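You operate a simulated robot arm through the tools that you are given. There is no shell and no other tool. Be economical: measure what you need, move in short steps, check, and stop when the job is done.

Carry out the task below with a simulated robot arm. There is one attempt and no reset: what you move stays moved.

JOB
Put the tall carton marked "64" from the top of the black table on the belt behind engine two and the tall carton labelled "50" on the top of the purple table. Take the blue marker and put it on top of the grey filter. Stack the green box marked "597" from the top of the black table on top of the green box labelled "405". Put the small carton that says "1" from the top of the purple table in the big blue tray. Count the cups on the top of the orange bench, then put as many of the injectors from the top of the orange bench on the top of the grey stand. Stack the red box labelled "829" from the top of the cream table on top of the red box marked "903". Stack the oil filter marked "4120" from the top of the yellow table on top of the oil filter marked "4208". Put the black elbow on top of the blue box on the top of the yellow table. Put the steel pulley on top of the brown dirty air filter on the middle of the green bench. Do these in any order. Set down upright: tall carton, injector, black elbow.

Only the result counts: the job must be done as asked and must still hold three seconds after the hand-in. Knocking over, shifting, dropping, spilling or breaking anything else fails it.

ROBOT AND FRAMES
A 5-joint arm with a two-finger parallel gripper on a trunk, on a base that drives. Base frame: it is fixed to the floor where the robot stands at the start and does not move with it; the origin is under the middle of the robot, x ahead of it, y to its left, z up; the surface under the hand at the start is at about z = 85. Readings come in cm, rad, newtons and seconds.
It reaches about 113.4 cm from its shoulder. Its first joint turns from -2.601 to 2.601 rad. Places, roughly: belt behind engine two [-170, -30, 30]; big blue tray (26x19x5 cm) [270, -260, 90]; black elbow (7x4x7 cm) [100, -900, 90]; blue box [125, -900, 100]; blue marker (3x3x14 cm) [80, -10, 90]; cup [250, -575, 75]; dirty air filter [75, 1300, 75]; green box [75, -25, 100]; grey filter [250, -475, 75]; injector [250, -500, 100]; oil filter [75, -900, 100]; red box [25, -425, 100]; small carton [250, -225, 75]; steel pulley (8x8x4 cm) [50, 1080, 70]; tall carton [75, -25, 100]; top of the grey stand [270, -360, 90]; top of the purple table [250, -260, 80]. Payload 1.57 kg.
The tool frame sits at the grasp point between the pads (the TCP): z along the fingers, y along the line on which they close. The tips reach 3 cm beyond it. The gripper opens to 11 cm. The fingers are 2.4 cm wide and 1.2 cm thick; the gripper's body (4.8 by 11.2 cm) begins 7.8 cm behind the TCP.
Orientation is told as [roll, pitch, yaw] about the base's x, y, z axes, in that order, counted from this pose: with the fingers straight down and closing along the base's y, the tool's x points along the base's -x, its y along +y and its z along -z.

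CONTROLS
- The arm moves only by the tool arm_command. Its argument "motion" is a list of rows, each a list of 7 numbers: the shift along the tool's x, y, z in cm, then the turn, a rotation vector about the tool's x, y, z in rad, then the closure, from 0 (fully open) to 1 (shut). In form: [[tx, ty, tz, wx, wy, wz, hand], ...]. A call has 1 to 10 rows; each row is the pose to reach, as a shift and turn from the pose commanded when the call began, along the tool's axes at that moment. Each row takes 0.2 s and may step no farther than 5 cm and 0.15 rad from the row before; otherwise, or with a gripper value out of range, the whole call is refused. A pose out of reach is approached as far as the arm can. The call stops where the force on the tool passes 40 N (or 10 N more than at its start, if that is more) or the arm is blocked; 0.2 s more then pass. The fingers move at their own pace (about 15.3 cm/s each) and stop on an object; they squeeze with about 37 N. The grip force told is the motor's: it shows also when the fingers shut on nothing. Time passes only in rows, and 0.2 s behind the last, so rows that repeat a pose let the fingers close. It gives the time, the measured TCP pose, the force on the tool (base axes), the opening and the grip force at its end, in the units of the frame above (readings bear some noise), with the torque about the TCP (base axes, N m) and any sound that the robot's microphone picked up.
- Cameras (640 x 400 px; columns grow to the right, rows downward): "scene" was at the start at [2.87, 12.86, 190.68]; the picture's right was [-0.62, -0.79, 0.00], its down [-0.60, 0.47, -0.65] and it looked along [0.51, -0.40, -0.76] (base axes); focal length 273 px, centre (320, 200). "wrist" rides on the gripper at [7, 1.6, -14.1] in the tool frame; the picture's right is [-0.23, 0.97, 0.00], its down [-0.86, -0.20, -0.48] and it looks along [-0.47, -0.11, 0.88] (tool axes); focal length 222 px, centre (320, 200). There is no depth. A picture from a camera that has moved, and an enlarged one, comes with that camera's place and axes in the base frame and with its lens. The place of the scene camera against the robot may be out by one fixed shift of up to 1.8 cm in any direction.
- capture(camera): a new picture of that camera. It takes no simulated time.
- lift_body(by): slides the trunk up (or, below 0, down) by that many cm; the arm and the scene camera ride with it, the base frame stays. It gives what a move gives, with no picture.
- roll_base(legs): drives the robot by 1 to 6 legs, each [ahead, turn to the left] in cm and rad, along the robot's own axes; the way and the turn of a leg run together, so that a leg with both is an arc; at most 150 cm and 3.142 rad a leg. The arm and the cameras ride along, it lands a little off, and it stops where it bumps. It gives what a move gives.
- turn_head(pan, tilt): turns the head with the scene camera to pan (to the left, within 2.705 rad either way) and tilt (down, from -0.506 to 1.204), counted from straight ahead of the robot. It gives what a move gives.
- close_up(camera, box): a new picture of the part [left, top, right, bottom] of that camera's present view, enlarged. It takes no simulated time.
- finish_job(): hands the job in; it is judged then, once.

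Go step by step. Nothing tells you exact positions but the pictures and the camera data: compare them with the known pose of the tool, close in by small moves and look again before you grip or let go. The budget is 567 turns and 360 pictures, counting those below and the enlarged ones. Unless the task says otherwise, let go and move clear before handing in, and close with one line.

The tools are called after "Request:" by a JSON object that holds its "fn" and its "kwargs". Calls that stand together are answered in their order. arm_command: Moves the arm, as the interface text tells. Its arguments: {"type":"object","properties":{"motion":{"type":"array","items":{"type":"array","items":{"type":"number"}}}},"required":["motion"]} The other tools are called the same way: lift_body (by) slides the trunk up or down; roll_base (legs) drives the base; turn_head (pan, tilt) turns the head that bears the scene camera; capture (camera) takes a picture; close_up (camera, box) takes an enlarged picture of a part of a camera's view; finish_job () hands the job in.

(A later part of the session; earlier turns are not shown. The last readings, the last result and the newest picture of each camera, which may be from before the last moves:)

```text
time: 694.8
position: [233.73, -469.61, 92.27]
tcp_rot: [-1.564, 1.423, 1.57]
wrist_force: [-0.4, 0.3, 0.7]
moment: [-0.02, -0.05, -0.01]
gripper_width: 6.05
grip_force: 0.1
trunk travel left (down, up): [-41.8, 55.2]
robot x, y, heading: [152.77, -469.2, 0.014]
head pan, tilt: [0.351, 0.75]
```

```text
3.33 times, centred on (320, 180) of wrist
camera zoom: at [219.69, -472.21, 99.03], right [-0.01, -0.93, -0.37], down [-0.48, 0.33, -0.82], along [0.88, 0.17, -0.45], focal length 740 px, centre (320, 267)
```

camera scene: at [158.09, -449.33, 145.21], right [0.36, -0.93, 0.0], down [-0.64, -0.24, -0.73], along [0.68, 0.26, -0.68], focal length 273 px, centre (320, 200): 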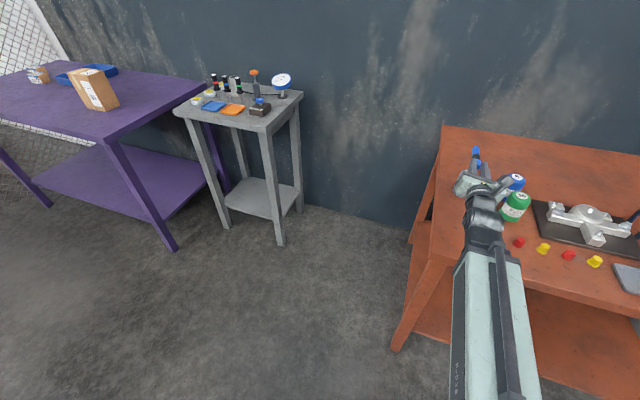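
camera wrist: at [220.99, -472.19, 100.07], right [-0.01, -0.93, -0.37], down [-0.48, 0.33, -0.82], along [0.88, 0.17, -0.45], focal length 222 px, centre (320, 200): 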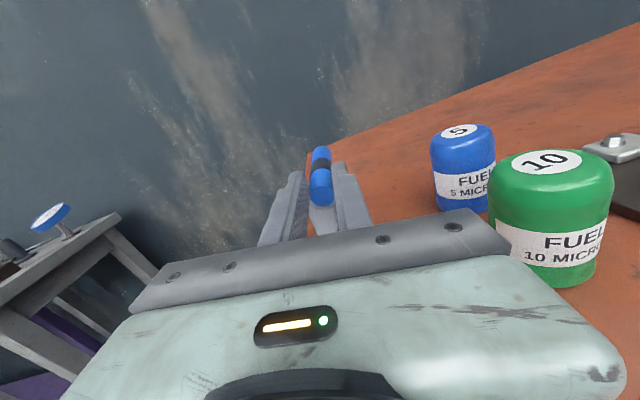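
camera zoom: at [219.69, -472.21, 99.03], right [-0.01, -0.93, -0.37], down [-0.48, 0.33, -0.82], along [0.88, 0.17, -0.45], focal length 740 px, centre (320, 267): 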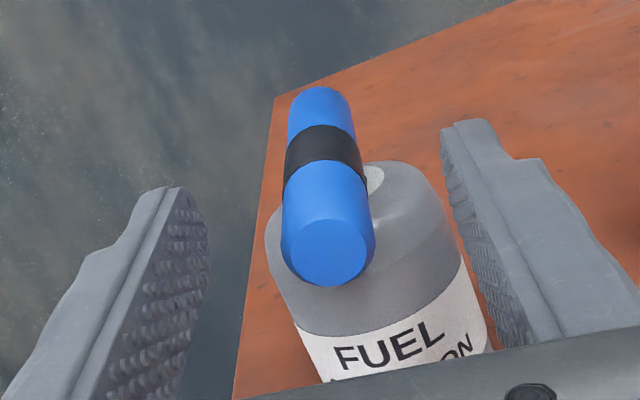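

The marker rests stably and motionless on the can. I withdraw straight back.

Request:
{"fn": "roll_base", "kwargs": {"legs": [[-12, 0]]}}

Request:
{"fn": "capture", "kwargs": {"camera": "wrist"}}

Request:
{"fn": "roll_base", "kwargs": {"legs": [[-25, 0]]}}

Request:
{"fn": "turn_head", "kwargs": {"pan": 0.0, "tilt": 0.5}}

Request:
{"fn": "close_up", "kwargs": {"camera": "scene", "box": [240, 100, 400, 200]}}

```text
time: 696.0
position: [221.74, -469.86, 92.25]
tcp_rot: [-1.561, 1.423, 1.571]
wrist_force: [-0.5, 0.6, 0.0]
moment: [0.05, -0.03, 0.0]
gripper_width: 6.05
grip_force: 0.0
trunk travel left (down, up): [-41.8, 55.2]
robot x, y, heading: [140.35, -469.15, 0.012]
head pan, tilt: [0.351, 0.75]
```

```text
178 pictures are left
camera wrist: at [207.62, -472.41, 99.02], right [-0.01, -0.93, -0.37], down [-0.48, 0.33, -0.82], along [0.88, 0.17, -0.45], focal length 222 px, centre (320, 200)
```

wrist: 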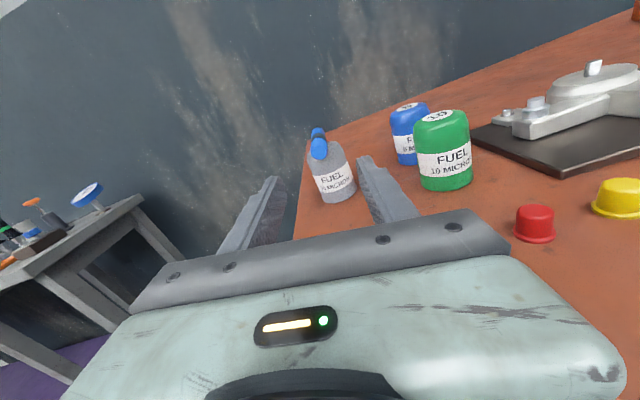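

```text
time: 697.4
position: [209.91, -470.33, 92.06]
tcp_rot: [-1.822, 1.414, 1.311]
wrist_force: [-0.7, 0.6, 0.1]
moment: [0.01, -0.01, 0.01]
gripper_width: 6.06
grip_force: 0.0
trunk travel left (down, up): [-41.8, 55.2]
robot x, y, heading: [127.37, -469.42, 0.01]
head pan, tilt: [0.351, 0.75]
stopped in leg 1: the robot was blocked; the commanded pose is now the measured one
```

```text
time: 698.2
position: [209.85, -470.33, 92.12]
tcp_rot: [-1.809, 1.418, 1.323]
wrist_force: [0.2, -0.2, 0.5]
moment: [0.02, 0.03, 0.0]
gripper_width: 6.05
grip_force: 0.1
trunk travel left (down, up): [-41.8, 55.2]
robot x, y, heading: [127.39, -469.56, 0.005]
head pan, tilt: [0.0, 0.499]
```

```text
4.00 times, centred on (320, 150) of scene
camera zoom: at [136.28, -452.56, 143.25], right [0.01, -1.0, 0.0], down [-0.5, 0.0, -0.87], along [0.87, 0.01, -0.5], focal length 1092 px, centre (320, 400)
```

zoom: 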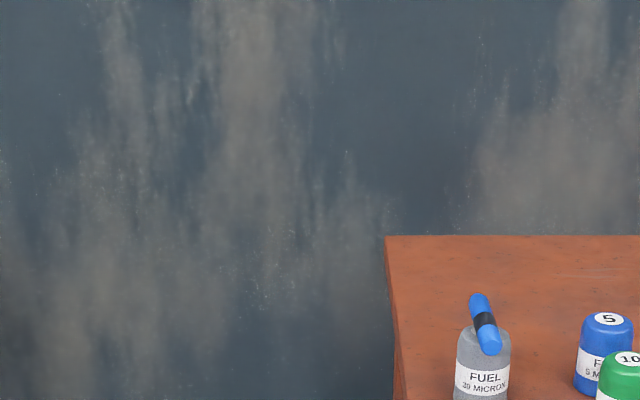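

The marker is fine on the can, but the base was blocked while backing; I look behind to see what I touched.

Request:
{"fn": "turn_head", "kwargs": {"pan": 2.6, "tilt": 0.9}}

Request:
{"fn": "capture", "kwargs": {"camera": "scene"}}

Request:
{"fn": "turn_head", "kwargs": {"pan": -2.5, "tilt": 0.9}}

Request:
{"fn": "capture", "kwargs": {"camera": "scene"}}

```text
time: 700.6
position: [209.89, -470.25, 92.1]
tcp_rot: [-1.812, 1.418, 1.319]
wrist_force: [-0.2, -0.8, 0.5]
moment: [0.0, 0.03, -0.01]
gripper_width: 6.07
grip_force: 0.0
trunk travel left (down, up): [-41.8, 55.2]
robot x, y, heading: [126.74, -469.52, 0.004]
head pan, tilt: [2.601, 0.901]
```

```text
176 pictures are left
camera scene: at [120.66, -448.73, 140.25], right [0.51, 0.86, -0.01], down [0.66, -0.4, -0.64], along [-0.55, 0.32, -0.77], focal length 273 px, centre (320, 200)
```

scene: 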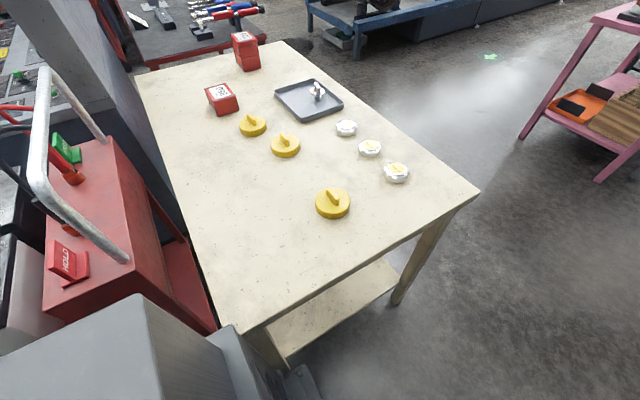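

```text
time: 704.6
position: [209.97, -470.26, 91.98]
tcp_rot: [-1.813, 1.418, 1.321]
wrist_force: [0.6, 0.0, -0.1]
moment: [-0.02, 0.01, 0.02]
gripper_width: 6.05
grip_force: 0.0
trunk travel left (down, up): [-41.8, 55.2]
robot x, y, heading: [127.25, -469.49, 0.002]
head pan, tilt: [-2.499, 0.901]
```

```text
175 pictures are left
camera scene: at [121.13, -457.14, 140.24], right [-0.6, 0.8, 0.01], down [0.61, 0.47, -0.64], along [-0.51, -0.38, -0.77], focal length 273 px, centre (320, 200)
```

scene: 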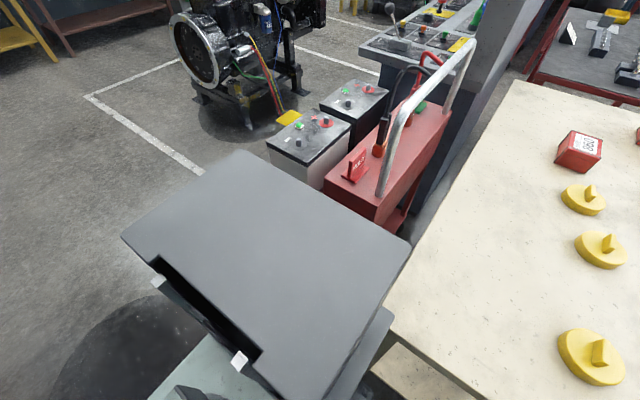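

I only touched the cream table's leg/corner side; its position and the stacked boxes look unchanged. I move forward off it, raise, and bring the tool back to vertical.

Request:
{"fn": "roll_base", "kwargs": {"legs": [[8, 0]]}}

Request:
{"fn": "lift_body", "kwargs": {"by": 40}}

Request:
{"fn": "arm_command", "kwargs": {"motion": [[0, 0, 0, -0.022, -0.147, 0, 0], [0, 0, 0, -0.044, -0.294, 0, 0], [0, 0, 0, -0.066, -0.44, 0, 0], [0, 0, 0, -0.088, -0.587, 0, 0], [0, 0, 0, -0.11, -0.734, 0, 0], [0, 0, 0, -0.132, -0.88, 0, 0], [0, 0, 0, -0.154, -1.027, 0, 0], [0, 0, 0, -0.176, -1.174, 0, 0], [0, 0, 0, -0.198, -1.32, 0, 0], [0, 0, 0, -0.22, -1.467, 0, 0]]}}

Request:
{"fn": "turn_head", "kwargs": {"pan": 0, "tilt": 0.75}}

Request:
{"fn": "capture", "kwargs": {"camera": "scene"}}

```text
time: 705.6
position: [216.03, -470.09, 93.08]
tcp_rot: [-1.801, 1.417, 1.331]
wrist_force: [0.6, 0.6, -0.1]
moment: [0.0, 0.05, 0.0]
gripper_width: 6.04
grip_force: 0.1
trunk travel left (down, up): [-41.8, 55.2]
robot x, y, heading: [135.1, -469.3, 0.01]
head pan, tilt: [-2.499, 0.901]
```

```text
time: 709.5
position: [216.05, -470.2, 133.03]
tcp_rot: [-1.8, 1.417, 1.333]
wrist_force: [-0.2, 0.1, 0.7]
moment: [-0.03, -0.01, -0.02]
gripper_width: 6.03
grip_force: 0.1
trunk travel left (down, up): [-81.8, 15.2]
robot x, y, heading: [135.33, -469.36, 0.007]
head pan, tilt: [-2.499, 0.901]
```

```text
time: 711.6
position: [216.36, -470.8, 108.63]
tcp_rot: [-0.019, 0.119, 2.982]
wrist_force: [-0.2, 0.6, -0.1]
moment: [-0.01, 0.0, -0.01]
gripper_width: 11.01
grip_force: 0.0
out of reach, approached as far as the arm can: row 1, 2, 3, 4, 5, 6, 7, 8, 9, 10
trunk travel left (down, up): [-81.8, 15.2]
robot x, y, heading: [135.27, -469.29, 0.006]
head pan, tilt: [-2.499, 0.901]
```

```text
time: 713.9
position: [216.4, -470.8, 108.62]
tcp_rot: [-0.019, 0.123, 2.981]
wrist_force: [0.4, 0.0, 0.0]
moment: [0.01, 0.0, 0.0]
gripper_width: 11.01
grip_force: 0.1
trunk travel left (down, up): [-81.8, 15.2]
robot x, y, heading: [135.28, -469.39, 0.009]
head pan, tilt: [0.0, 0.75]
```

```text
174 pictures are left
camera scene: at [140.25, -452.53, 180.96], right [0.01, -1.0, 0.0], down [-0.68, 0.0, -0.73], along [0.73, 0.0, -0.68], focal length 273 px, centre (320, 200)
```

scene: 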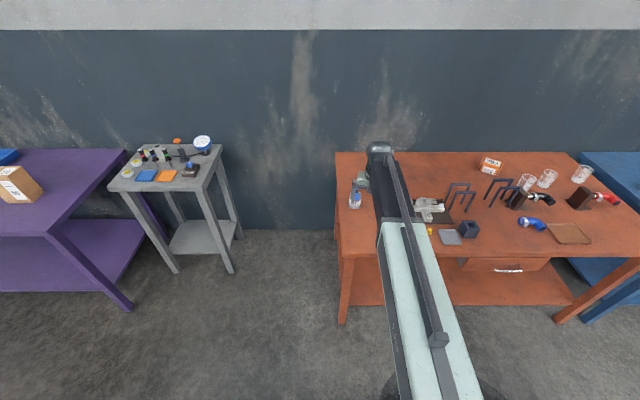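

Request:
{"fn": "close_up", "kwargs": {"camera": "scene", "box": [330, 160, 410, 220]}}

Request:
{"fn": "arm_command", "kwargs": {"motion": [[0, 0, 0, -0.018, -0.121, 0, 0], [0, 0, 0, -0.018, -0.121, 0, 0]]}}

Request:
{"fn": "lift_body", "kwargs": {"by": 15}}

Request:
{"fn": "roll_base", "kwargs": {"legs": [[12, 0], [0, 1.56], [150, 0], [14, 0], [0, 1.57]]}}

```text
6.67 times, centred on (370, 190) of scene
camera zoom: at [140.25, -452.53, 180.96], right [0.01, -1.0, 0.0], down [-0.68, 0.0, -0.73], along [0.73, 0.0, -0.68], focal length 1820 px, centre (-13, 267)
```

zoom: 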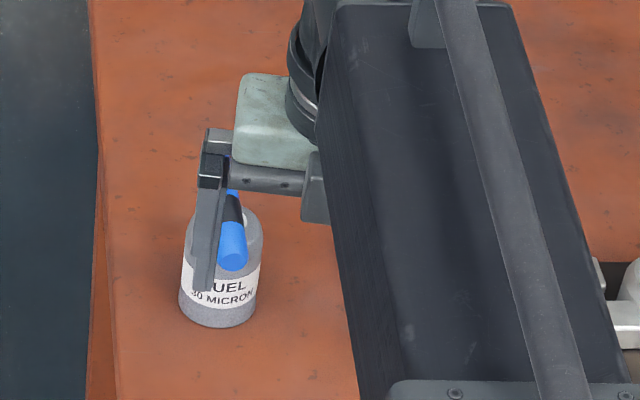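

```text
time: 714.5
position: [216.33, -470.59, 108.47]
tcp_rot: [0.0, -0.001, 2.984]
wrist_force: [0.2, -0.1, 0.6]
moment: [-0.03, 0.05, -0.02]
gripper_width: 11.0
grip_force: 0.1
trunk travel left (down, up): [-81.8, 15.2]
robot x, y, heading: [135.01, -469.39, 0.002]
head pan, tilt: [0.0, 0.75]
```

```text
time: 716.3
position: [216.22, -470.56, 123.45]
tcp_rot: [0.0, 0.0, 2.983]
wrist_force: [0.0, -0.3, -0.8]
moment: [0.0, 0.0, -0.02]
gripper_width: 11.0
grip_force: 0.0
trunk travel left (down, up): [-96.8, 0.2]
robot x, y, heading: [135.18, -469.14, 0.006]
head pan, tilt: [0.0, 0.75]
```

```text
time: 733.1
position: [64.81, -304.91, 123.61]
tcp_rot: [-0.001, 0.001, -0.145]
wrist_force: [-0.5, 0.3, 0.5]
moment: [-0.05, 0.01, -0.02]
gripper_width: 10.98
grip_force: 0.0
trunk travel left (down, up): [-96.8, 0.2]
robot x, y, heading: [145.25, -302.03, -3.124]
head pan, tilt: [0.0, 0.75]
```

Request:
{"fn": "roll_base", "kwargs": {"legs": [[150, 0], [38, 0], [0, -1.585], [150, 0], [150, 0], [60, 0]]}}

Request:
{"fn": "turn_head", "kwargs": {"pan": -0.1, "tilt": 0.25}}

Request:
{"fn": "capture", "kwargs": {"camera": "scene"}}

```text
time: 763.4
position: [-36.94, 139.25, 123.33]
tcp_rot: [-0.001, -0.002, -1.741]
wrist_force: [-0.1, 1.0, 0.1]
moment: [0.0, -0.02, -0.04]
gripper_width: 10.98
grip_force: 0.0
trunk travel left (down, up): [-96.8, 0.2]
robot x, y, heading: [-35.96, 58.63, 1.568]
head pan, tilt: [0.0, 0.75]
```

```text
time: 764.3
position: [-36.91, 139.26, 123.43]
tcp_rot: [0.001, -0.001, -1.743]
wrist_force: [0.3, -0.1, -0.2]
moment: [0.05, 0.02, 0.0]
gripper_width: 11.0
grip_force: 0.0
trunk travel left (down, up): [-96.8, 0.2]
robot x, y, heading: [-35.62, 58.62, 1.565]
head pan, tilt: [-0.099, 0.25]
```

```text
172 pictures are left
camera scene: at [-50.44, 62.96, 200.46], right [0.99, -0.1, 0.0], down [-0.03, -0.25, -0.97], along [0.1, 0.96, -0.25], focal length 273 px, centre (320, 200)
```

scene: 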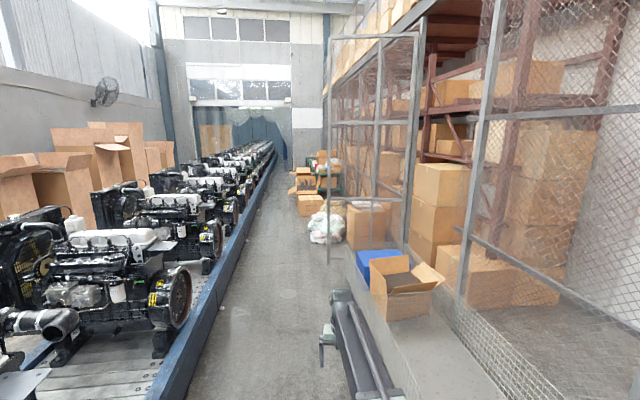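

The aisle is open but narrows around y≈680 (boxes at x≳−45, belt rail at x≈−121). I shift to x≈−83 and proceed.

Request:
{"fn": "roll_base", "kwargs": {"legs": [[0, 0.2], [120, 0], [120, 0], [0, -0.195]]}}

Request:
{"fn": "capture", "kwargs": {"camera": "scene"}}

```text
time: 777.6
position: [-82.75, 375.77, 123.43]
tcp_rot: [-0.001, -0.002, -1.747]
wrist_force: [0.0, 0.0, -0.2]
moment: [-0.03, -0.06, 0.02]
gripper_width: 11.01
grip_force: 0.1
trunk travel left (down, up): [-96.8, 0.2]
robot x, y, heading: [-82.11, 294.79, 1.57]
head pan, tilt: [-0.099, 0.25]
```

```text
171 pictures are left
camera scene: at [-96.74, 299.62, 200.47], right [0.99, -0.1, 0.0], down [-0.03, -0.25, -0.97], along [0.1, 0.96, -0.25], focal length 273 px, centre (320, 200)
```

scene: 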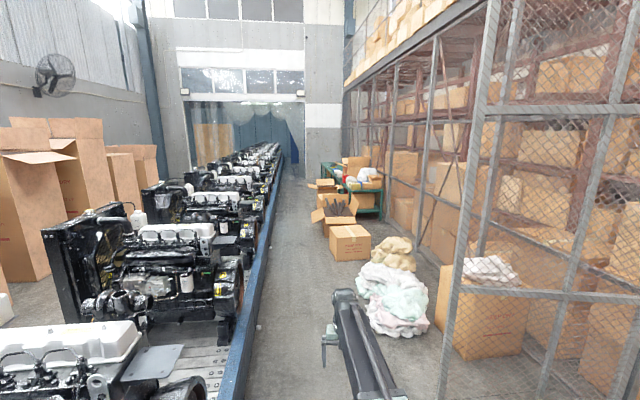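

Request:
{"fn": "roll_base", "kwargs": {"legs": [[0, 0.018], [150, 0], [150, 0], [100, 0]]}}

Request:
{"fn": "capture", "kwargs": {"camera": "scene"}}

```text
time: 797.3
position: [-84.38, 778.09, 123.43]
tcp_rot: [0.0, -0.002, -1.742]
wrist_force: [-0.1, 1.0, 0.4]
moment: [-0.01, 0.01, 0.05]
gripper_width: 10.98
grip_force: 0.1
trunk travel left (down, up): [-96.8, 0.2]
robot x, y, heading: [-83.83, 697.01, 1.574]
head pan, tilt: [-0.099, 0.25]
```

```text
170 pictures are left
camera scene: at [-98.48, 701.65, 200.47], right [1.0, -0.09, 0.0], down [-0.02, -0.25, -0.97], along [0.09, 0.96, -0.25], focal length 273 px, centre (320, 200)
```

scene: 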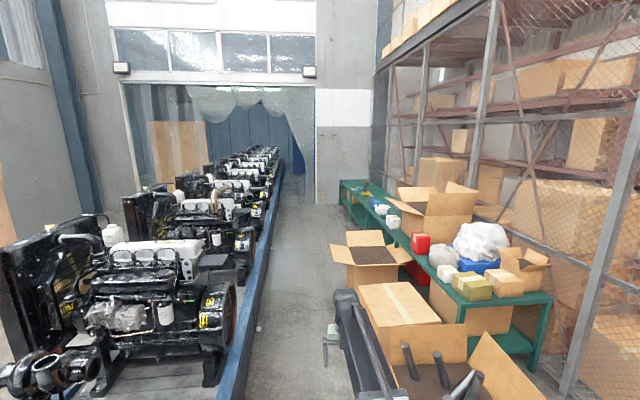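

Request:
{"fn": "close_up", "kwargs": {"camera": "scene", "box": [320, 160, 480, 260]}}

```text
4.00 times, centred on (400, 210) of scene
camera zoom: at [-98.48, 701.65, 200.47], right [1.0, -0.09, 0.0], down [-0.02, -0.25, -0.97], along [0.09, 0.96, -0.25], focal length 1092 px, centre (0, 160)
```

zoom: 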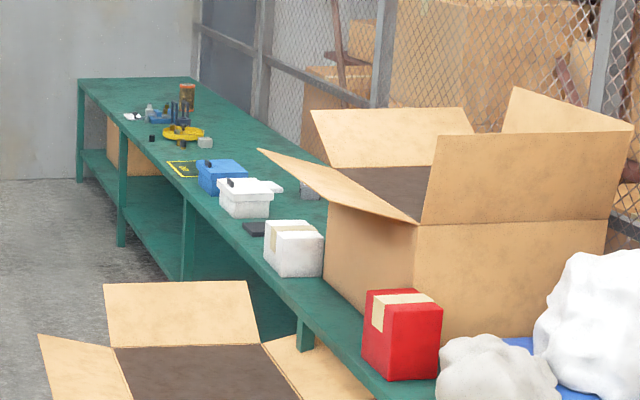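

Request:
{"fn": "roll_base", "kwargs": {"legs": [[150, 0], [150, 0]]}}

Request:
{"fn": "turn_head", "kwargs": {"pan": -0.7, "tilt": 0.45}}

Request:
{"fn": "capture", "kwargs": {"camera": "scene"}}

Request:
{"fn": "turn_head", "kwargs": {"pan": -1.4, "tilt": 0.5}}

Request:
{"fn": "capture", "kwargs": {"camera": "scene"}}

```text
time: 811.6
position: [-81.86, 1073.64, 123.52]
tcp_rot: [0.0, 0.001, -1.759]
wrist_force: [-0.3, -0.5, 0.3]
moment: [-0.01, 0.0, 0.03]
gripper_width: 11.01
grip_force: 0.1
trunk travel left (down, up): [-96.8, 0.2]
robot x, y, heading: [-82.29, 992.65, 1.559]
head pan, tilt: [-0.099, 0.25]
```

```text
time: 812.6
position: [-81.81, 1073.74, 123.43]
tcp_rot: [0.0, -0.001, -1.759]
wrist_force: [0.0, 0.6, 0.1]
moment: [0.02, -0.01, 0.03]
gripper_width: 10.98
grip_force: 0.1
trunk travel left (down, up): [-96.8, 0.2]
robot x, y, heading: [-82.62, 992.59, 1.561]
head pan, tilt: [-0.7, 0.45]
```

```text
168 pictures are left
camera scene: at [-92.29, 995.22, 198.61], right [0.76, -0.65, 0.0], down [-0.28, -0.33, -0.9], along [0.59, 0.68, -0.43], focal length 273 px, centre (320, 200)
```

scene: 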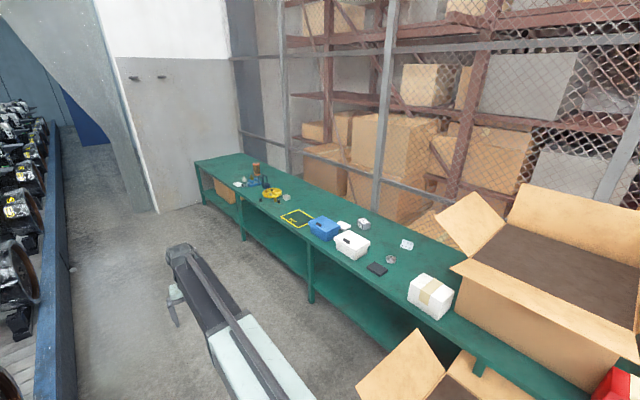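

```text
time: 813.6
position: [-81.91, 1073.7, 123.43]
tcp_rot: [0.0, 0.0, -1.759]
wrist_force: [0.0, 0.7, 0.0]
moment: [-0.01, -0.02, 0.01]
gripper_width: 11.0
grip_force: 0.1
trunk travel left (down, up): [-96.8, 0.2]
robot x, y, heading: [-82.4, 992.67, 1.564]
head pan, tilt: [-1.4, 0.499]
```

```text
167 pictures are left
camera scene: at [-89.3, 989.71, 198.16], right [0.16, -0.99, 0.0], down [-0.47, -0.08, -0.88], along [0.87, 0.14, -0.48], focal length 273 px, centre (320, 200)
```

scene: 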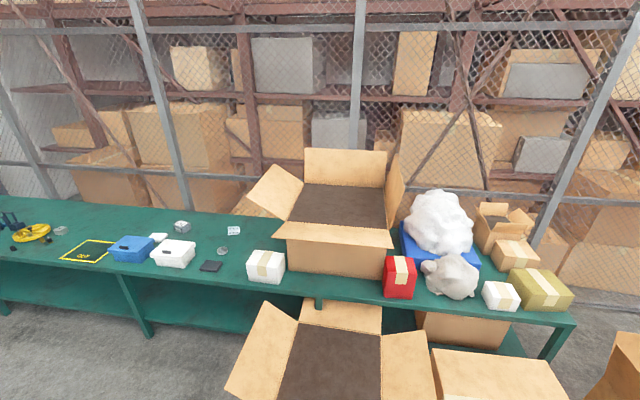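

Request:
{"fn": "close_up", "kwargs": {"camera": "scene", "box": [0, 200, 160, 300]}}

Request:
{"fn": "close_up", "kwargs": {"camera": "scene", "box": [130, 200, 290, 300]}}

Request:
{"fn": "turn_head", "kwargs": {"pan": -0.7, "tilt": 0.5}}

Request:
{"fn": "close_up", "kwargs": {"camera": "scene", "box": [180, 130, 340, 230]}}

```text
4.00 times, centred on (80, 250) of scene
camera zoom: at [-89.3, 989.71, 198.16], right [0.16, -0.99, 0.0], down [-0.47, -0.08, -0.88], along [0.87, 0.14, -0.48], focal length 1092 px, centre (1280, 0)
```

zoom: 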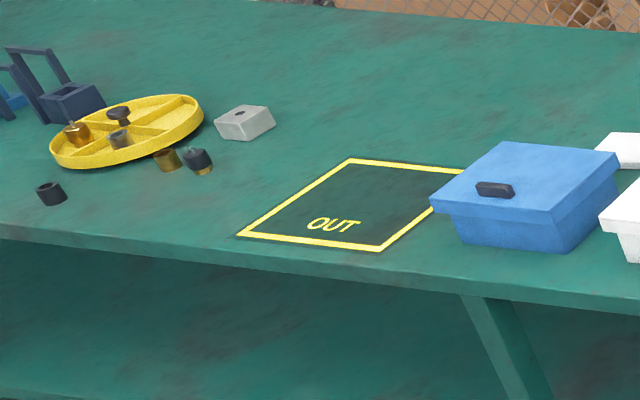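

```text
4.00 times, centred on (210, 250) of scene
camera zoom: at [-89.3, 989.71, 198.16], right [0.16, -0.99, 0.0], down [-0.47, -0.08, -0.88], along [0.87, 0.14, -0.48], focal length 1092 px, centre (760, 0)
```

zoom: 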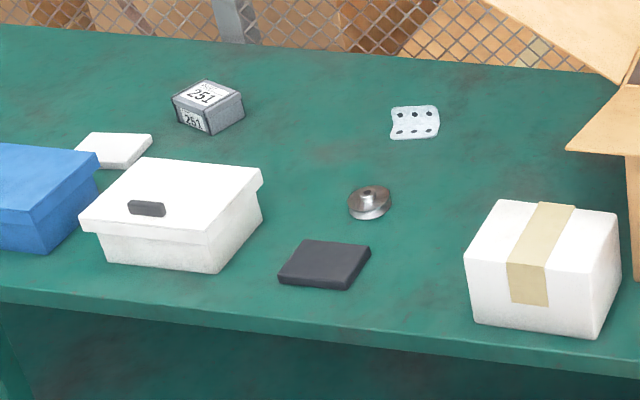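

```text
time: 814.7
position: [-81.95, 1073.76, 123.44]
tcp_rot: [0.002, 0.0, -1.758]
wrist_force: [-0.3, -0.3, -0.1]
moment: [0.01, 0.0, -0.02]
gripper_width: 10.99
grip_force: 0.1
trunk travel left (down, up): [-96.8, 0.2]
robot x, y, heading: [-82.27, 992.55, 1.561]
head pan, tilt: [-0.7, 0.499]
```

```text
4.00 times, centred on (260, 180) of scene
camera zoom: at [-92.33, 995.14, 198.16], right [0.76, -0.65, 0.0], down [-0.31, -0.36, -0.88], along [0.57, 0.66, -0.48], focal length 1092 px, centre (560, 280)
```

zoom: 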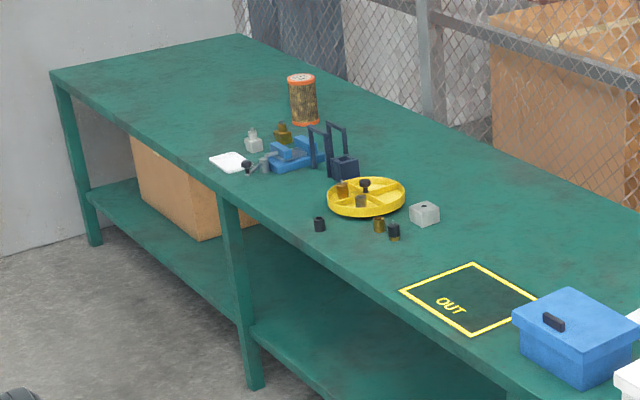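

The steel pulley is near (48.6,1080.8) and the brown dirty air filter near (59,1295), top z≈90. I drive to face the bench at the pulley.

Request:
{"fn": "roll_base", "kwargs": {"legs": [[98, 0], [0, -1.56], [52, 0]]}}

Request:
{"fn": "capture", "kwargs": {"camera": "wrist"}}

Request:
{"fn": "turn_head", "kwargs": {"pan": 0.2, "tilt": 0.8}}

Request:
{"fn": "capture", "kwargs": {"camera": "scene"}}

```text
time: 826.2
position: [51.31, 1090.08, 123.38]
tcp_rot: [0.0, 0.0, 2.963]
wrist_force: [1.0, -0.4, -0.7]
moment: [0.02, 0.04, 0.01]
gripper_width: 11.03
grip_force: 0.1
trunk travel left (down, up): [-96.8, 0.2]
robot x, y, heading: [-29.63, 1091.67, -0.01]
head pan, tilt: [-0.7, 0.499]
```

```text
163 pictures are left
camera wrist: at [57.98, 1087.27, 137.59], right [-0.4, -0.92, 0.0], down [-0.81, 0.35, 0.48], along [-0.44, 0.19, -0.88], focal length 222 px, centre (320, 200)
```

wrist: 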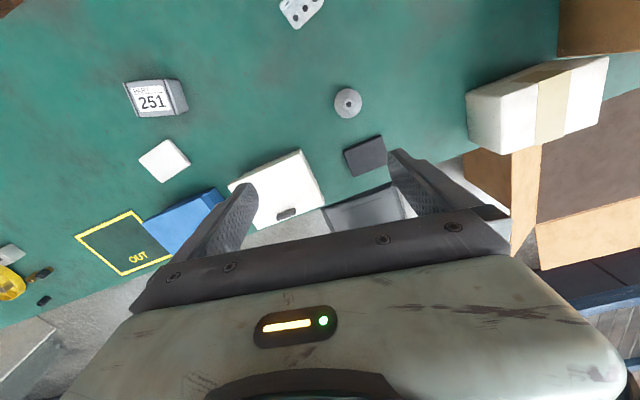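

```text
time: 827.4
position: [51.02, 1090.09, 123.43]
tcp_rot: [0.0, 0.0, 2.963]
wrist_force: [0.0, 0.3, 0.3]
moment: [0.01, 0.01, -0.02]
gripper_width: 11.01
grip_force: 0.2
trunk travel left (down, up): [-96.8, 0.2]
robot x, y, heading: [-29.67, 1091.44, -0.007]
head pan, tilt: [0.201, 0.799]
```

```text
162 pictures are left
camera scene: at [-24.96, 1109.92, 195.57], right [0.19, -0.98, 0.0], down [-0.7, -0.14, -0.7], along [0.68, 0.13, -0.72], focal length 273 px, centre (320, 200)
```

scene: 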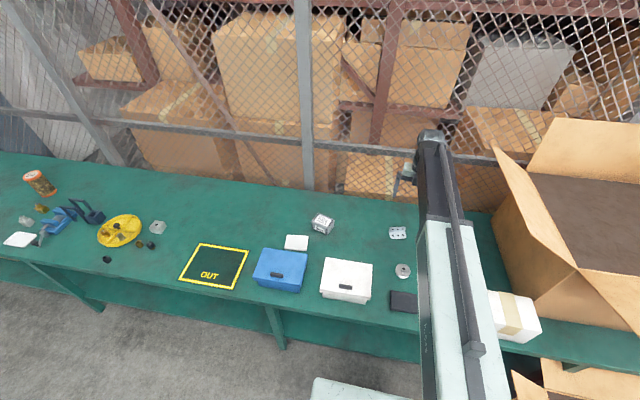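

Request:
{"fn": "arm_command", "kwargs": {"motion": [[0.4, 3.5, 0, 0, 0, 0, 0], [0.75, 7, 0, 0, 0, 0, 0], [0.75, 7, 0, 0, 0, 0, 0]]}}

Request:
{"fn": "lift_body", "kwargs": {"by": -25}}

Request:
{"fn": "capture", "kwargs": {"camera": "wrist"}}

Request:
{"fn": "close_up", "kwargs": {"camera": "wrist", "box": [240, 60, 440, 185]}}

```text
time: 828.2
position: [50.69, 1085.42, 123.41]
tcp_rot: [0.009, 0.001, 2.93]
wrist_force: [0.3, 0.0, 0.3]
moment: [-0.03, -0.01, 0.0]
gripper_width: 10.98
grip_force: 0.2
out of reach, approached as far as the arm can: row 1, 2, 3
trunk travel left (down, up): [-96.8, 0.2]
robot x, y, heading: [-30.01, 1091.7, -0.013]
head pan, tilt: [0.201, 0.799]
```

```text
time: 830.8
position: [50.66, 1085.47, 98.48]
tcp_rot: [0.009, 0.003, 2.934]
wrist_force: [-0.6, 1.1, -0.6]
moment: [0.02, 0.0, -0.02]
gripper_width: 10.98
grip_force: 0.0
trunk travel left (down, up): [-71.8, 25.2]
robot x, y, heading: [-29.73, 1091.8, -0.012]
head pan, tilt: [0.201, 0.799]
```

```text
161 pictures are left
camera wrist: at [57.23, 1082.49, 112.75], right [-0.42, -0.91, 0.01], down [-0.8, 0.38, 0.48], along [-0.43, 0.19, -0.88], focal length 222 px, centre (320, 200)
```

wrist: 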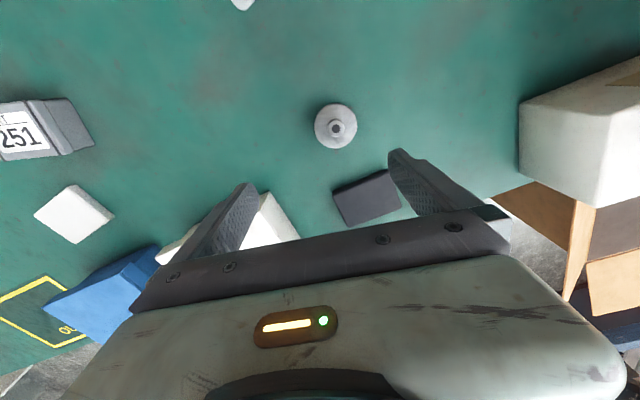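

```text
3.20 times, centred on (340, 122) of wrist
camera zoom: at [57.23, 1082.49, 112.75], right [-0.42, -0.91, 0.01], down [-0.8, 0.38, 0.48], along [-0.43, 0.19, -0.88], focal length 711 px, centre (256, 448)
```

zoom: 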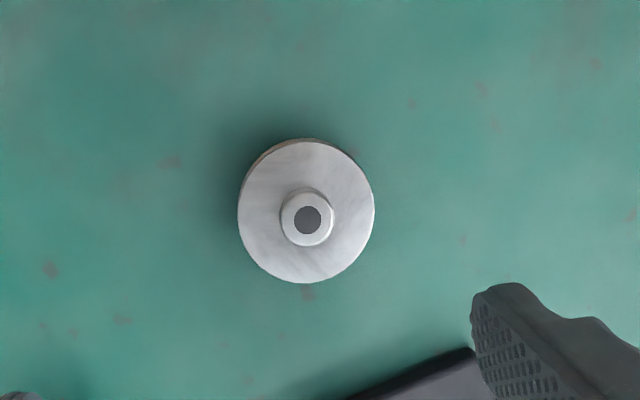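

Request:
{"fn": "arm_command", "kwargs": {"motion": [[-0.2, 1, 0, 0, 0, 0.1, 0], [-0.4, 2, 0, 0, 0, 0.2, 0], [-0.5, 3.1, 0, 0, 0, 0.25, 0], [-0.5, 3.1, 0, 0, 0, 0.25, 0]]}}

Request:
{"fn": "lift_body", "kwargs": {"by": -14}}

Request:
{"fn": "capture", "kwargs": {"camera": "wrist"}}

```text
time: 831.8
position: [49.59, 1082.37, 98.39]
tcp_rot: [0.009, 0.003, 2.682]
wrist_force: [-0.2, 0.7, 0.0]
moment: [0.01, -0.01, 0.01]
gripper_width: 11.0
grip_force: 0.1
trunk travel left (down, up): [-71.8, 25.2]
robot x, y, heading: [-29.72, 1091.38, -0.011]
head pan, tilt: [0.201, 0.799]
```

```text
time: 833.5
position: [49.63, 1082.48, 84.51]
tcp_rot: [0.008, 0.001, 2.684]
wrist_force: [-0.2, 0.2, -0.2]
moment: [-0.02, 0.01, 0.02]
gripper_width: 10.99
grip_force: 0.1
trunk travel left (down, up): [-57.8, 39.2]
robot x, y, heading: [-29.78, 1091.32, -0.01]
head pan, tilt: [0.201, 0.799]
```

```text
159 pictures are left
camera wrist: at [55.22, 1077.97, 98.76], right [-0.63, -0.77, 0.01], down [-0.68, 0.56, 0.47], along [-0.37, 0.3, -0.88], focal length 222 px, centre (320, 200)
```

wrist: 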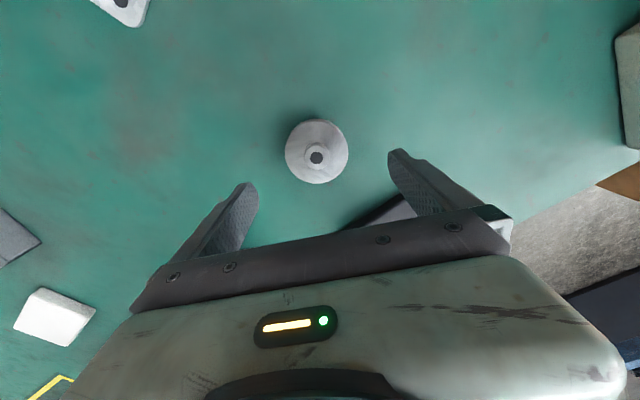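

Request:
{"fn": "lift_body", "kwargs": {"by": -9}}

Request:
{"fn": "capture", "kwargs": {"camera": "wrist"}}

Request:
{"fn": "close_up", "kwargs": {"camera": "scene", "box": [360, 160, 480, 280]}}

```text
time: 834.7
position: [49.67, 1082.44, 75.47]
tcp_rot: [0.008, 0.004, 2.683]
wrist_force: [0.2, 0.6, 0.7]
moment: [-0.01, -0.03, 0.0]
gripper_width: 10.99
grip_force: 0.0
trunk travel left (down, up): [-48.8, 48.2]
robot x, y, heading: [-30.01, 1091.7, -0.01]
head pan, tilt: [0.201, 0.799]
```

```text
158 pictures are left
camera wrist: at [55.22, 1077.97, 89.76], right [-0.63, -0.77, 0.01], down [-0.68, 0.56, 0.47], along [-0.37, 0.3, -0.88], focal length 222 px, centre (320, 200)
```

wrist: 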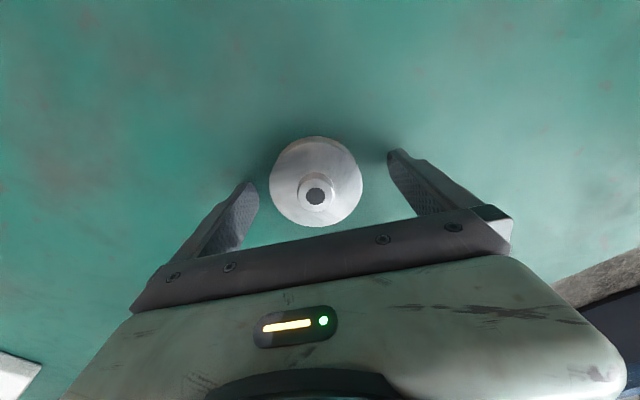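

```text
3.33 times, centred on (420, 220) of scene
camera zoom: at [-24.99, 1109.93, 147.56], right [0.19, -0.98, 0.0], down [-0.7, -0.14, -0.7], along [0.68, 0.13, -0.72], focal length 910 px, centre (-13, 133)
```

zoom: 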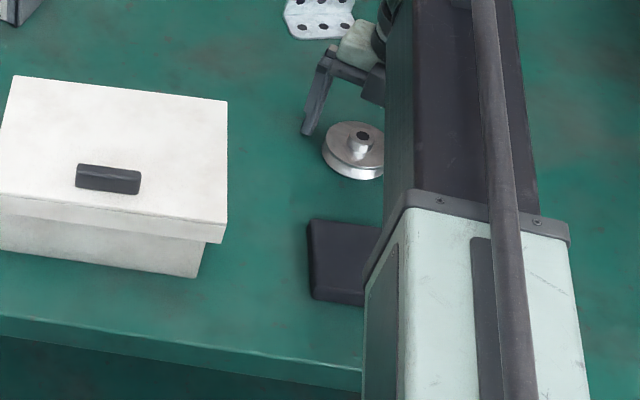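

Request:
{"fn": "lift_body", "kwargs": {"by": -1.5}}

Request:
{"fn": "arm_command", "kwargs": {"motion": [[0, 0, 0, 0, 0, 0, 0.2], [0, 0, 0, 0, 0, 0, 0.4], [0, 0, 0, 0, 0, 0, 0.6], [0, 0, 0, 0, 0, 0, 0.6]]}}

Request:
{"fn": "capture", "kwargs": {"camera": "wrist"}}

```text
time: 835.1
position: [49.64, 1082.46, 74.99]
tcp_rot: [0.003, 0.006, 2.683]
wrist_force: [-2.4, -0.4, 23.6]
moment: [1.36, -0.32, -0.1]
gripper_width: 10.86
grip_force: 0.1
trunk travel left (down, up): [-48.1, 48.9]
robot x, y, heading: [-29.95, 1091.41, -0.004]
head pan, tilt: [0.201, 0.799]
stopped: the force on the tool passed its limit at 51 N (the readings are from after the stop); the commanded pose is now the measured one
```

```text
time: 836.1
position: [49.56, 1082.41, 75.04]
tcp_rot: [0.003, 0.009, 2.682]
wrist_force: [-1.4, -2.5, 31.2]
moment: [1.08, 0.11, 0.18]
gripper_width: 7.12
grip_force: 36.8
trunk travel left (down, up): [-48.1, 48.9]
robot x, y, heading: [-29.98, 1091.26, -0.007]
head pan, tilt: [0.201, 0.799]
```

```text
156 pictures are left
camera wrist: at [55.08, 1077.92, 89.36], right [-0.64, -0.77, 0.0], down [-0.68, 0.56, 0.47], along [-0.36, 0.3, -0.88], focal length 222 px, centre (320, 200)
```

wrist: 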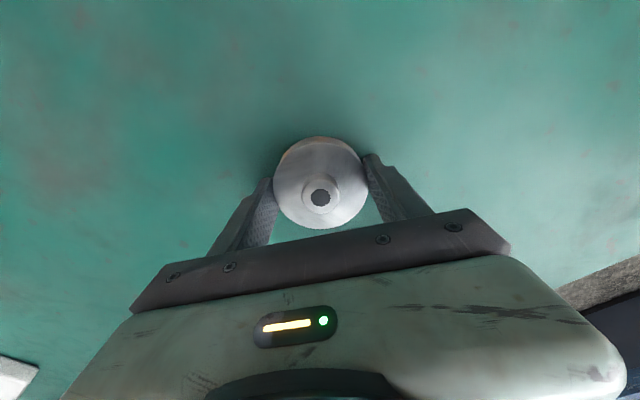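

The fingertips touched the bench (top ≈72) and the fingers have closed on the pulley. I lift gently and check.

Request:
{"fn": "lift_body", "kwargs": {"by": 3}}

Request:
{"fn": "close_up", "kwargs": {"camera": "scene", "box": [380, 160, 480, 240]}}

Request:
{"fn": "capture", "kwargs": {"camera": "wrist"}}

```text
time: 836.9
position: [49.91, 1082.43, 77.81]
tcp_rot: [0.005, 0.007, 2.681]
wrist_force: [-0.3, -0.1, -3.7]
moment: [0.01, -0.04, 0.01]
gripper_width: 7.1
grip_force: 36.9
trunk travel left (down, up): [-51.1, 45.9]
robot x, y, heading: [-30.26, 1091.44, -0.005]
head pan, tilt: [0.201, 0.799]
```

```text
5.00 times, centred on (430, 200) of scene
camera zoom: at [-24.92, 1109.92, 149.92], right [0.19, -0.98, 0.0], down [-0.7, -0.14, -0.7], along [0.68, 0.13, -0.72], focal length 1365 px, centre (-230, 200)
```

zoom: 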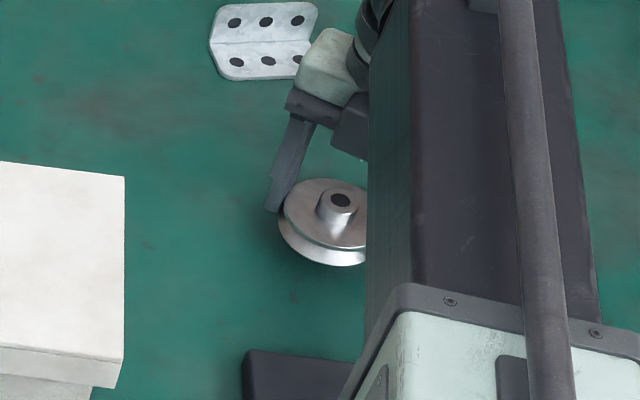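

```text
154 pictures are left
camera wrist: at [55.33, 1077.96, 92.1], right [-0.63, -0.77, 0.0], down [-0.68, 0.56, 0.47], along [-0.37, 0.3, -0.88], focal length 222 px, centre (320, 200)
```

wrist: 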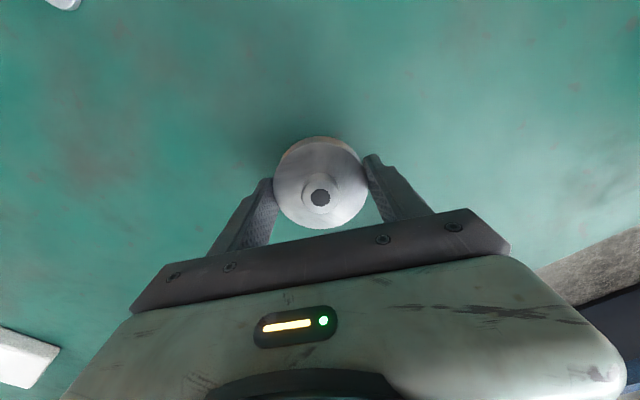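

The pulley is held. I lift to the top and drive to the dirty air filter.

Request:
{"fn": "lift_body", "kwargs": {"by": 40}}

Request:
{"fn": "roll_base", "kwargs": {"legs": [[-46, 0], [0, 1.575], [150, 0], [50, 0], [0, -1.57], [32, 0]]}}

Request:
{"fn": "turn_head", "kwargs": {"pan": 0.2, "tilt": 0.7}}

Request:
{"fn": "capture", "kwargs": {"camera": "scene"}}

Request:
{"fn": "capture", "kwargs": {"camera": "wrist"}}

```text
time: 840.7
position: [49.81, 1082.44, 117.74]
tcp_rot: [0.003, 0.007, 2.683]
wrist_force: [1.0, 0.2, -3.8]
moment: [0.0, -0.02, -0.02]
gripper_width: 7.12
grip_force: 37.0
trunk travel left (down, up): [-91.1, 5.9]
robot x, y, heading: [-29.78, 1091.14, -0.012]
head pan, tilt: [0.201, 0.799]
```

```text
time: 862.7
position: [34.46, 1286.23, 117.71]
tcp_rot: [0.004, 0.006, 2.691]
wrist_force: [0.6, -1.0, -4.0]
moment: [0.01, 0.05, -0.01]
gripper_width: 7.07
grip_force: 37.2
trunk travel left (down, up): [-91.1, 5.9]
robot x, y, heading: [-45.64, 1297.81, -0.012]
head pan, tilt: [0.201, 0.799]
```

```text
time: 863.4
position: [34.21, 1286.28, 117.81]
tcp_rot: [0.006, 0.007, 2.691]
wrist_force: [0.0, 0.0, -3.5]
moment: [-0.03, 0.0, 0.0]
gripper_width: 7.11
grip_force: 36.9
trunk travel left (down, up): [-91.1, 5.9]
robot x, y, heading: [-45.57, 1297.26, -0.011]
head pan, tilt: [0.201, 0.7]
```

```text
153 pictures are left
camera scene: at [-40.07, 1315.9, 190.74], right [0.19, -0.98, 0.0], down [-0.63, -0.12, -0.76], along [0.75, 0.14, -0.64], focal length 273 px, centre (320, 200)
```

scene: 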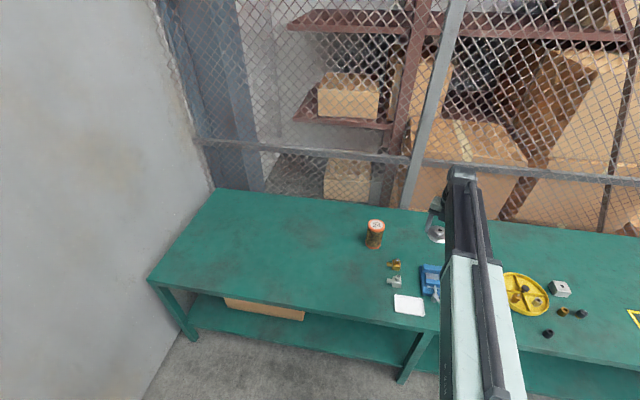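

```text
152 pictures are left
camera wrist: at [39.85, 1281.96, 132.11], right [-0.63, -0.78, 0.0], down [-0.69, 0.55, 0.47], along [-0.37, 0.29, -0.88], focal length 222 px, centre (320, 200)
```

wrist: 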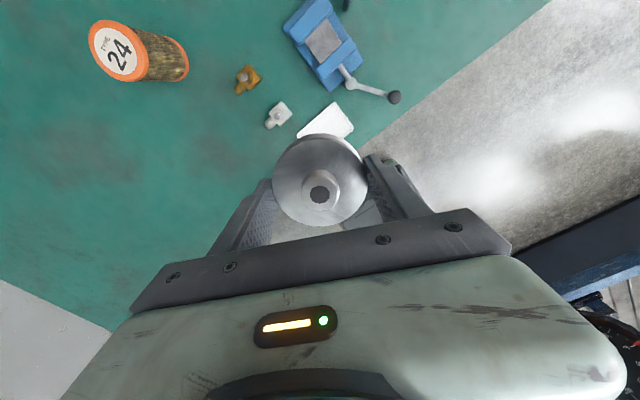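

Request:
{"fn": "roll_base", "kwargs": {"legs": [[22, 0]]}}

Request:
{"fn": "arm_command", "kwargs": {"motion": [[-1.7, -3, 0, 0, 0, 0, 0.6], [-3.4, -6, 0, 0, 0, 0, 0.6], [-4.5, -8, 0, 0, 0, 0, 0.6], [-4.5, -8, 0, 0, 0, 0, 0.6]]}}

Request:
{"fn": "capture", "kwargs": {"camera": "wrist"}}

```text
time: 865.0
position: [56.06, 1285.97, 117.76]
tcp_rot: [0.007, 0.003, 2.69]
wrist_force: [1.2, 0.3, -3.6]
moment: [-0.03, -0.01, 0.02]
gripper_width: 7.09
grip_force: 37.0
trunk travel left (down, up): [-91.1, 5.9]
robot x, y, heading: [-23.4, 1297.13, -0.014]
head pan, tilt: [0.201, 0.7]
```

```text
time: 866.0
position: [55.46, 1295.28, 117.77]
tcp_rot: [0.006, 0.007, 2.69]
wrist_force: [0.7, -0.3, -3.7]
moment: [0.02, 0.04, 0.03]
gripper_width: 7.09
grip_force: 36.9
trunk travel left (down, up): [-91.1, 5.9]
robot x, y, heading: [-23.51, 1296.94, -0.012]
head pan, tilt: [0.201, 0.7]
```

```text
151 pictures are left
camera wrist: at [60.94, 1290.82, 132.11], right [-0.63, -0.78, 0.0], down [-0.68, 0.56, 0.47], along [-0.37, 0.29, -0.88], focal length 222 px, centre (320, 200)
```

wrist: 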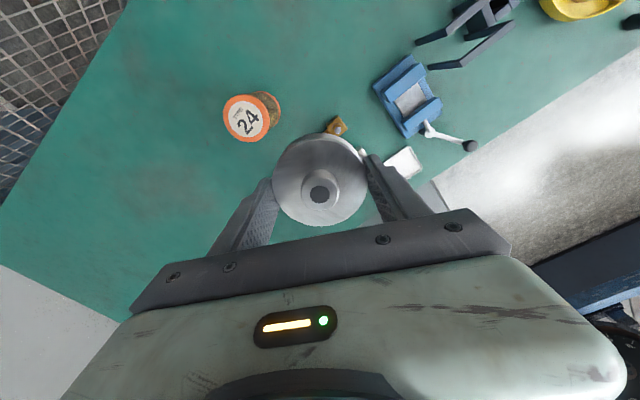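

The filter top centre is at (64.6,1305.1,87.9), about 8.9 cm wide. I move the pulley over it.

Request:
{"fn": "arm_command", "kwargs": {"motion": [[1.1, -4.3, 0, 0, 0, 0, 0.6], [2.2, -8.7, 0, 0, 0, 0, 0.6], [3.3, -13, 0, 0, 0, 0, 0.6], [3.3, -13, 0, 0, 0, 0, 0.6]]}}

Request:
{"fn": "lift_body", "kwargs": {"by": -18}}

Request:
{"fn": "capture", "kwargs": {"camera": "wrist"}}

Request:
{"fn": "close_up", "kwargs": {"camera": "scene", "box": [320, 120, 480, 240]}}

```text
time: 867.0
position: [64.2, 1305.4, 117.87]
tcp_rot: [0.006, 0.007, 2.691]
wrist_force: [-0.7, 0.1, -4.2]
moment: [0.0, 0.0, 0.0]
gripper_width: 7.07
grip_force: 37.0
trunk travel left (down, up): [-91.1, 5.9]
robot x, y, heading: [-23.7, 1297.11, -0.014]
head pan, tilt: [0.201, 0.7]
```

```text
time: 869.0
position: [64.08, 1305.16, 99.91]
tcp_rot: [0.007, 0.005, 2.69]
wrist_force: [-0.1, -0.7, -3.6]
moment: [0.02, -0.02, 0.02]
gripper_width: 7.11
grip_force: 36.6
trunk travel left (down, up): [-73.1, 23.9]
robot x, y, heading: [-23.56, 1296.95, -0.012]
head pan, tilt: [0.201, 0.7]
```

```text
150 pictures are left
camera wrist: at [69.76, 1300.88, 114.11], right [-0.63, -0.78, 0.0], down [-0.68, 0.56, 0.47], along [-0.37, 0.29, -0.88], focal length 222 px, centre (320, 200)
```

wrist: 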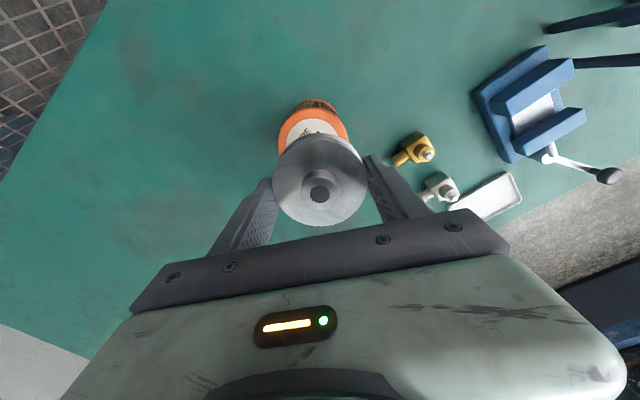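

```text
3.33 times, centred on (400, 180) of scene
camera zoom: at [-18.33, 1315.61, 172.75], right [0.19, -0.98, 0.0], down [-0.63, -0.12, -0.76], along [0.75, 0.14, -0.64], focal length 910 px, centre (53, 267)
```

zoom: 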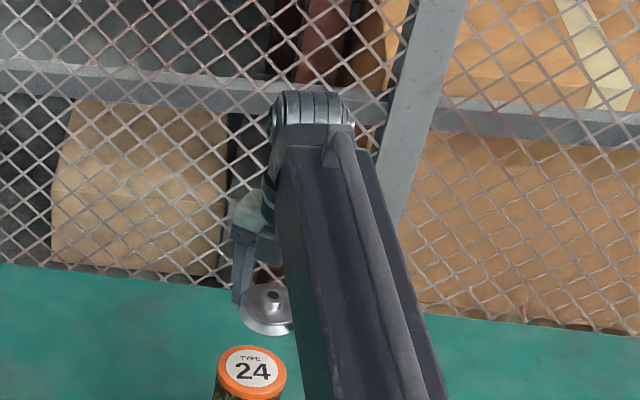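

Request:
{"fn": "arm_command", "kwargs": {"motion": [[-0.35, -0.83, 0, 0, 0, 0, 0.6], [-0.35, -0.83, 0, 0, 0, 0, 0.6]]}}

Request:
{"fn": "lift_body", "kwargs": {"by": -7}}

Request:
{"fn": "capture", "kwargs": {"camera": "wrist"}}

Request:
{"fn": "close_up", "kwargs": {"camera": "scene", "box": [320, 150, 440, 250]}}

```text
time: 869.6
position: [64.32, 1306.12, 99.8]
tcp_rot: [0.004, 0.008, 2.69]
wrist_force: [-0.3, 0.6, -3.7]
moment: [0.01, 0.02, -0.04]
gripper_width: 7.09
grip_force: 37.1
trunk travel left (down, up): [-73.1, 23.9]
robot x, y, heading: [-23.68, 1297.22, -0.009]
head pan, tilt: [0.201, 0.7]
```

```text
time: 870.7
position: [64.18, 1306.28, 92.71]
tcp_rot: [0.004, 0.005, 2.691]
wrist_force: [-0.6, 0.1, -3.0]
moment: [0.02, 0.01, 0.0]
gripper_width: 7.07
grip_force: 37.3
trunk travel left (down, up): [-66.1, 30.9]
robot x, y, heading: [-23.81, 1296.92, -0.008]
head pan, tilt: [0.201, 0.7]
```

```text
148 pictures are left
camera wrist: at [69.78, 1301.76, 107.11], right [-0.63, -0.78, 0.0], down [-0.68, 0.56, 0.47], along [-0.37, 0.29, -0.88], focal length 222 px, centre (320, 200)
```

wrist: 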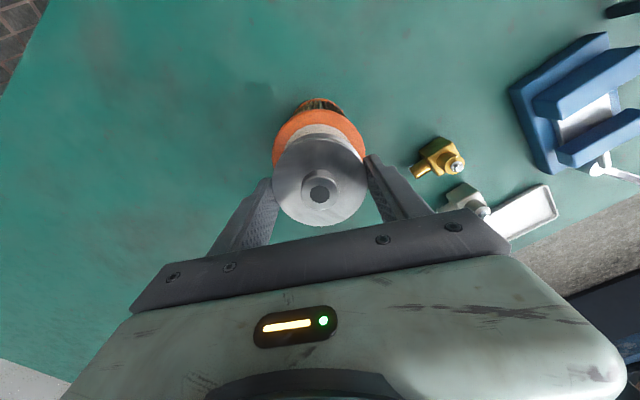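

```text
4.00 times, centred on (380, 200) of scene
camera zoom: at [-18.34, 1315.61, 165.75], right [0.19, -0.98, 0.0], down [-0.63, -0.12, -0.76], along [0.75, 0.14, -0.64], focal length 1092 px, centre (80, 200)
```

zoom: 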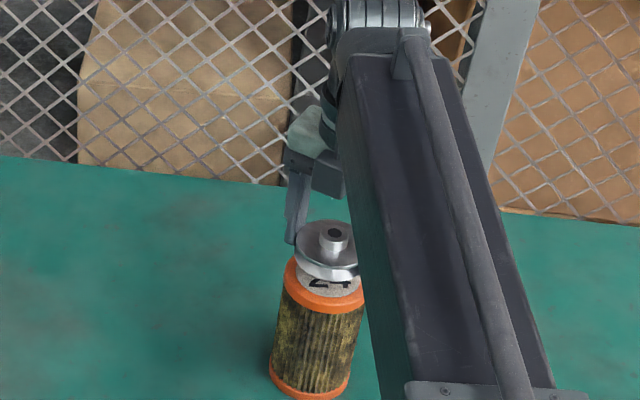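

Request:
{"fn": "arm_command", "kwargs": {"motion": [[0.4, 0.05, 0, 0, 0, 0, 0.6], [0.4, 0.05, 0, 0, 0, 0, 0.6]]}}

Request:
{"fn": "lift_body", "kwargs": {"by": -1.4}}

Request:
{"fn": "lift_body", "kwargs": {"by": -0.4}}

```text
time: 871.3
position: [64.46, 1305.99, 92.78]
tcp_rot: [0.005, 0.006, 2.691]
wrist_force: [-0.4, -0.9, -3.9]
moment: [-0.03, 0.0, 0.01]
gripper_width: 7.07
grip_force: 37.3
trunk travel left (down, up): [-66.1, 30.9]
robot x, y, heading: [-23.95, 1296.73, -0.01]
head pan, tilt: [0.201, 0.7]
```

```text
time: 871.9
position: [64.53, 1306.0, 91.41]
tcp_rot: [0.005, 0.006, 2.691]
wrist_force: [-0.1, 0.2, -3.9]
moment: [0.0, 0.0, 0.02]
gripper_width: 7.08
grip_force: 36.9
trunk travel left (down, up): [-64.7, 32.3]
robot x, y, heading: [-23.3, 1297.08, -0.012]
head pan, tilt: [0.201, 0.7]
```

```text
time: 872.5
position: [64.54, 1305.98, 91.0]
tcp_rot: [0.006, 0.007, 2.691]
wrist_force: [0.8, -0.1, -4.1]
moment: [0.02, 0.01, -0.01]
gripper_width: 7.09
grip_force: 37.1
trunk travel left (down, up): [-64.3, 32.7]
robot x, y, heading: [-23.37, 1296.87, -0.009]
head pan, tilt: [0.201, 0.7]
```

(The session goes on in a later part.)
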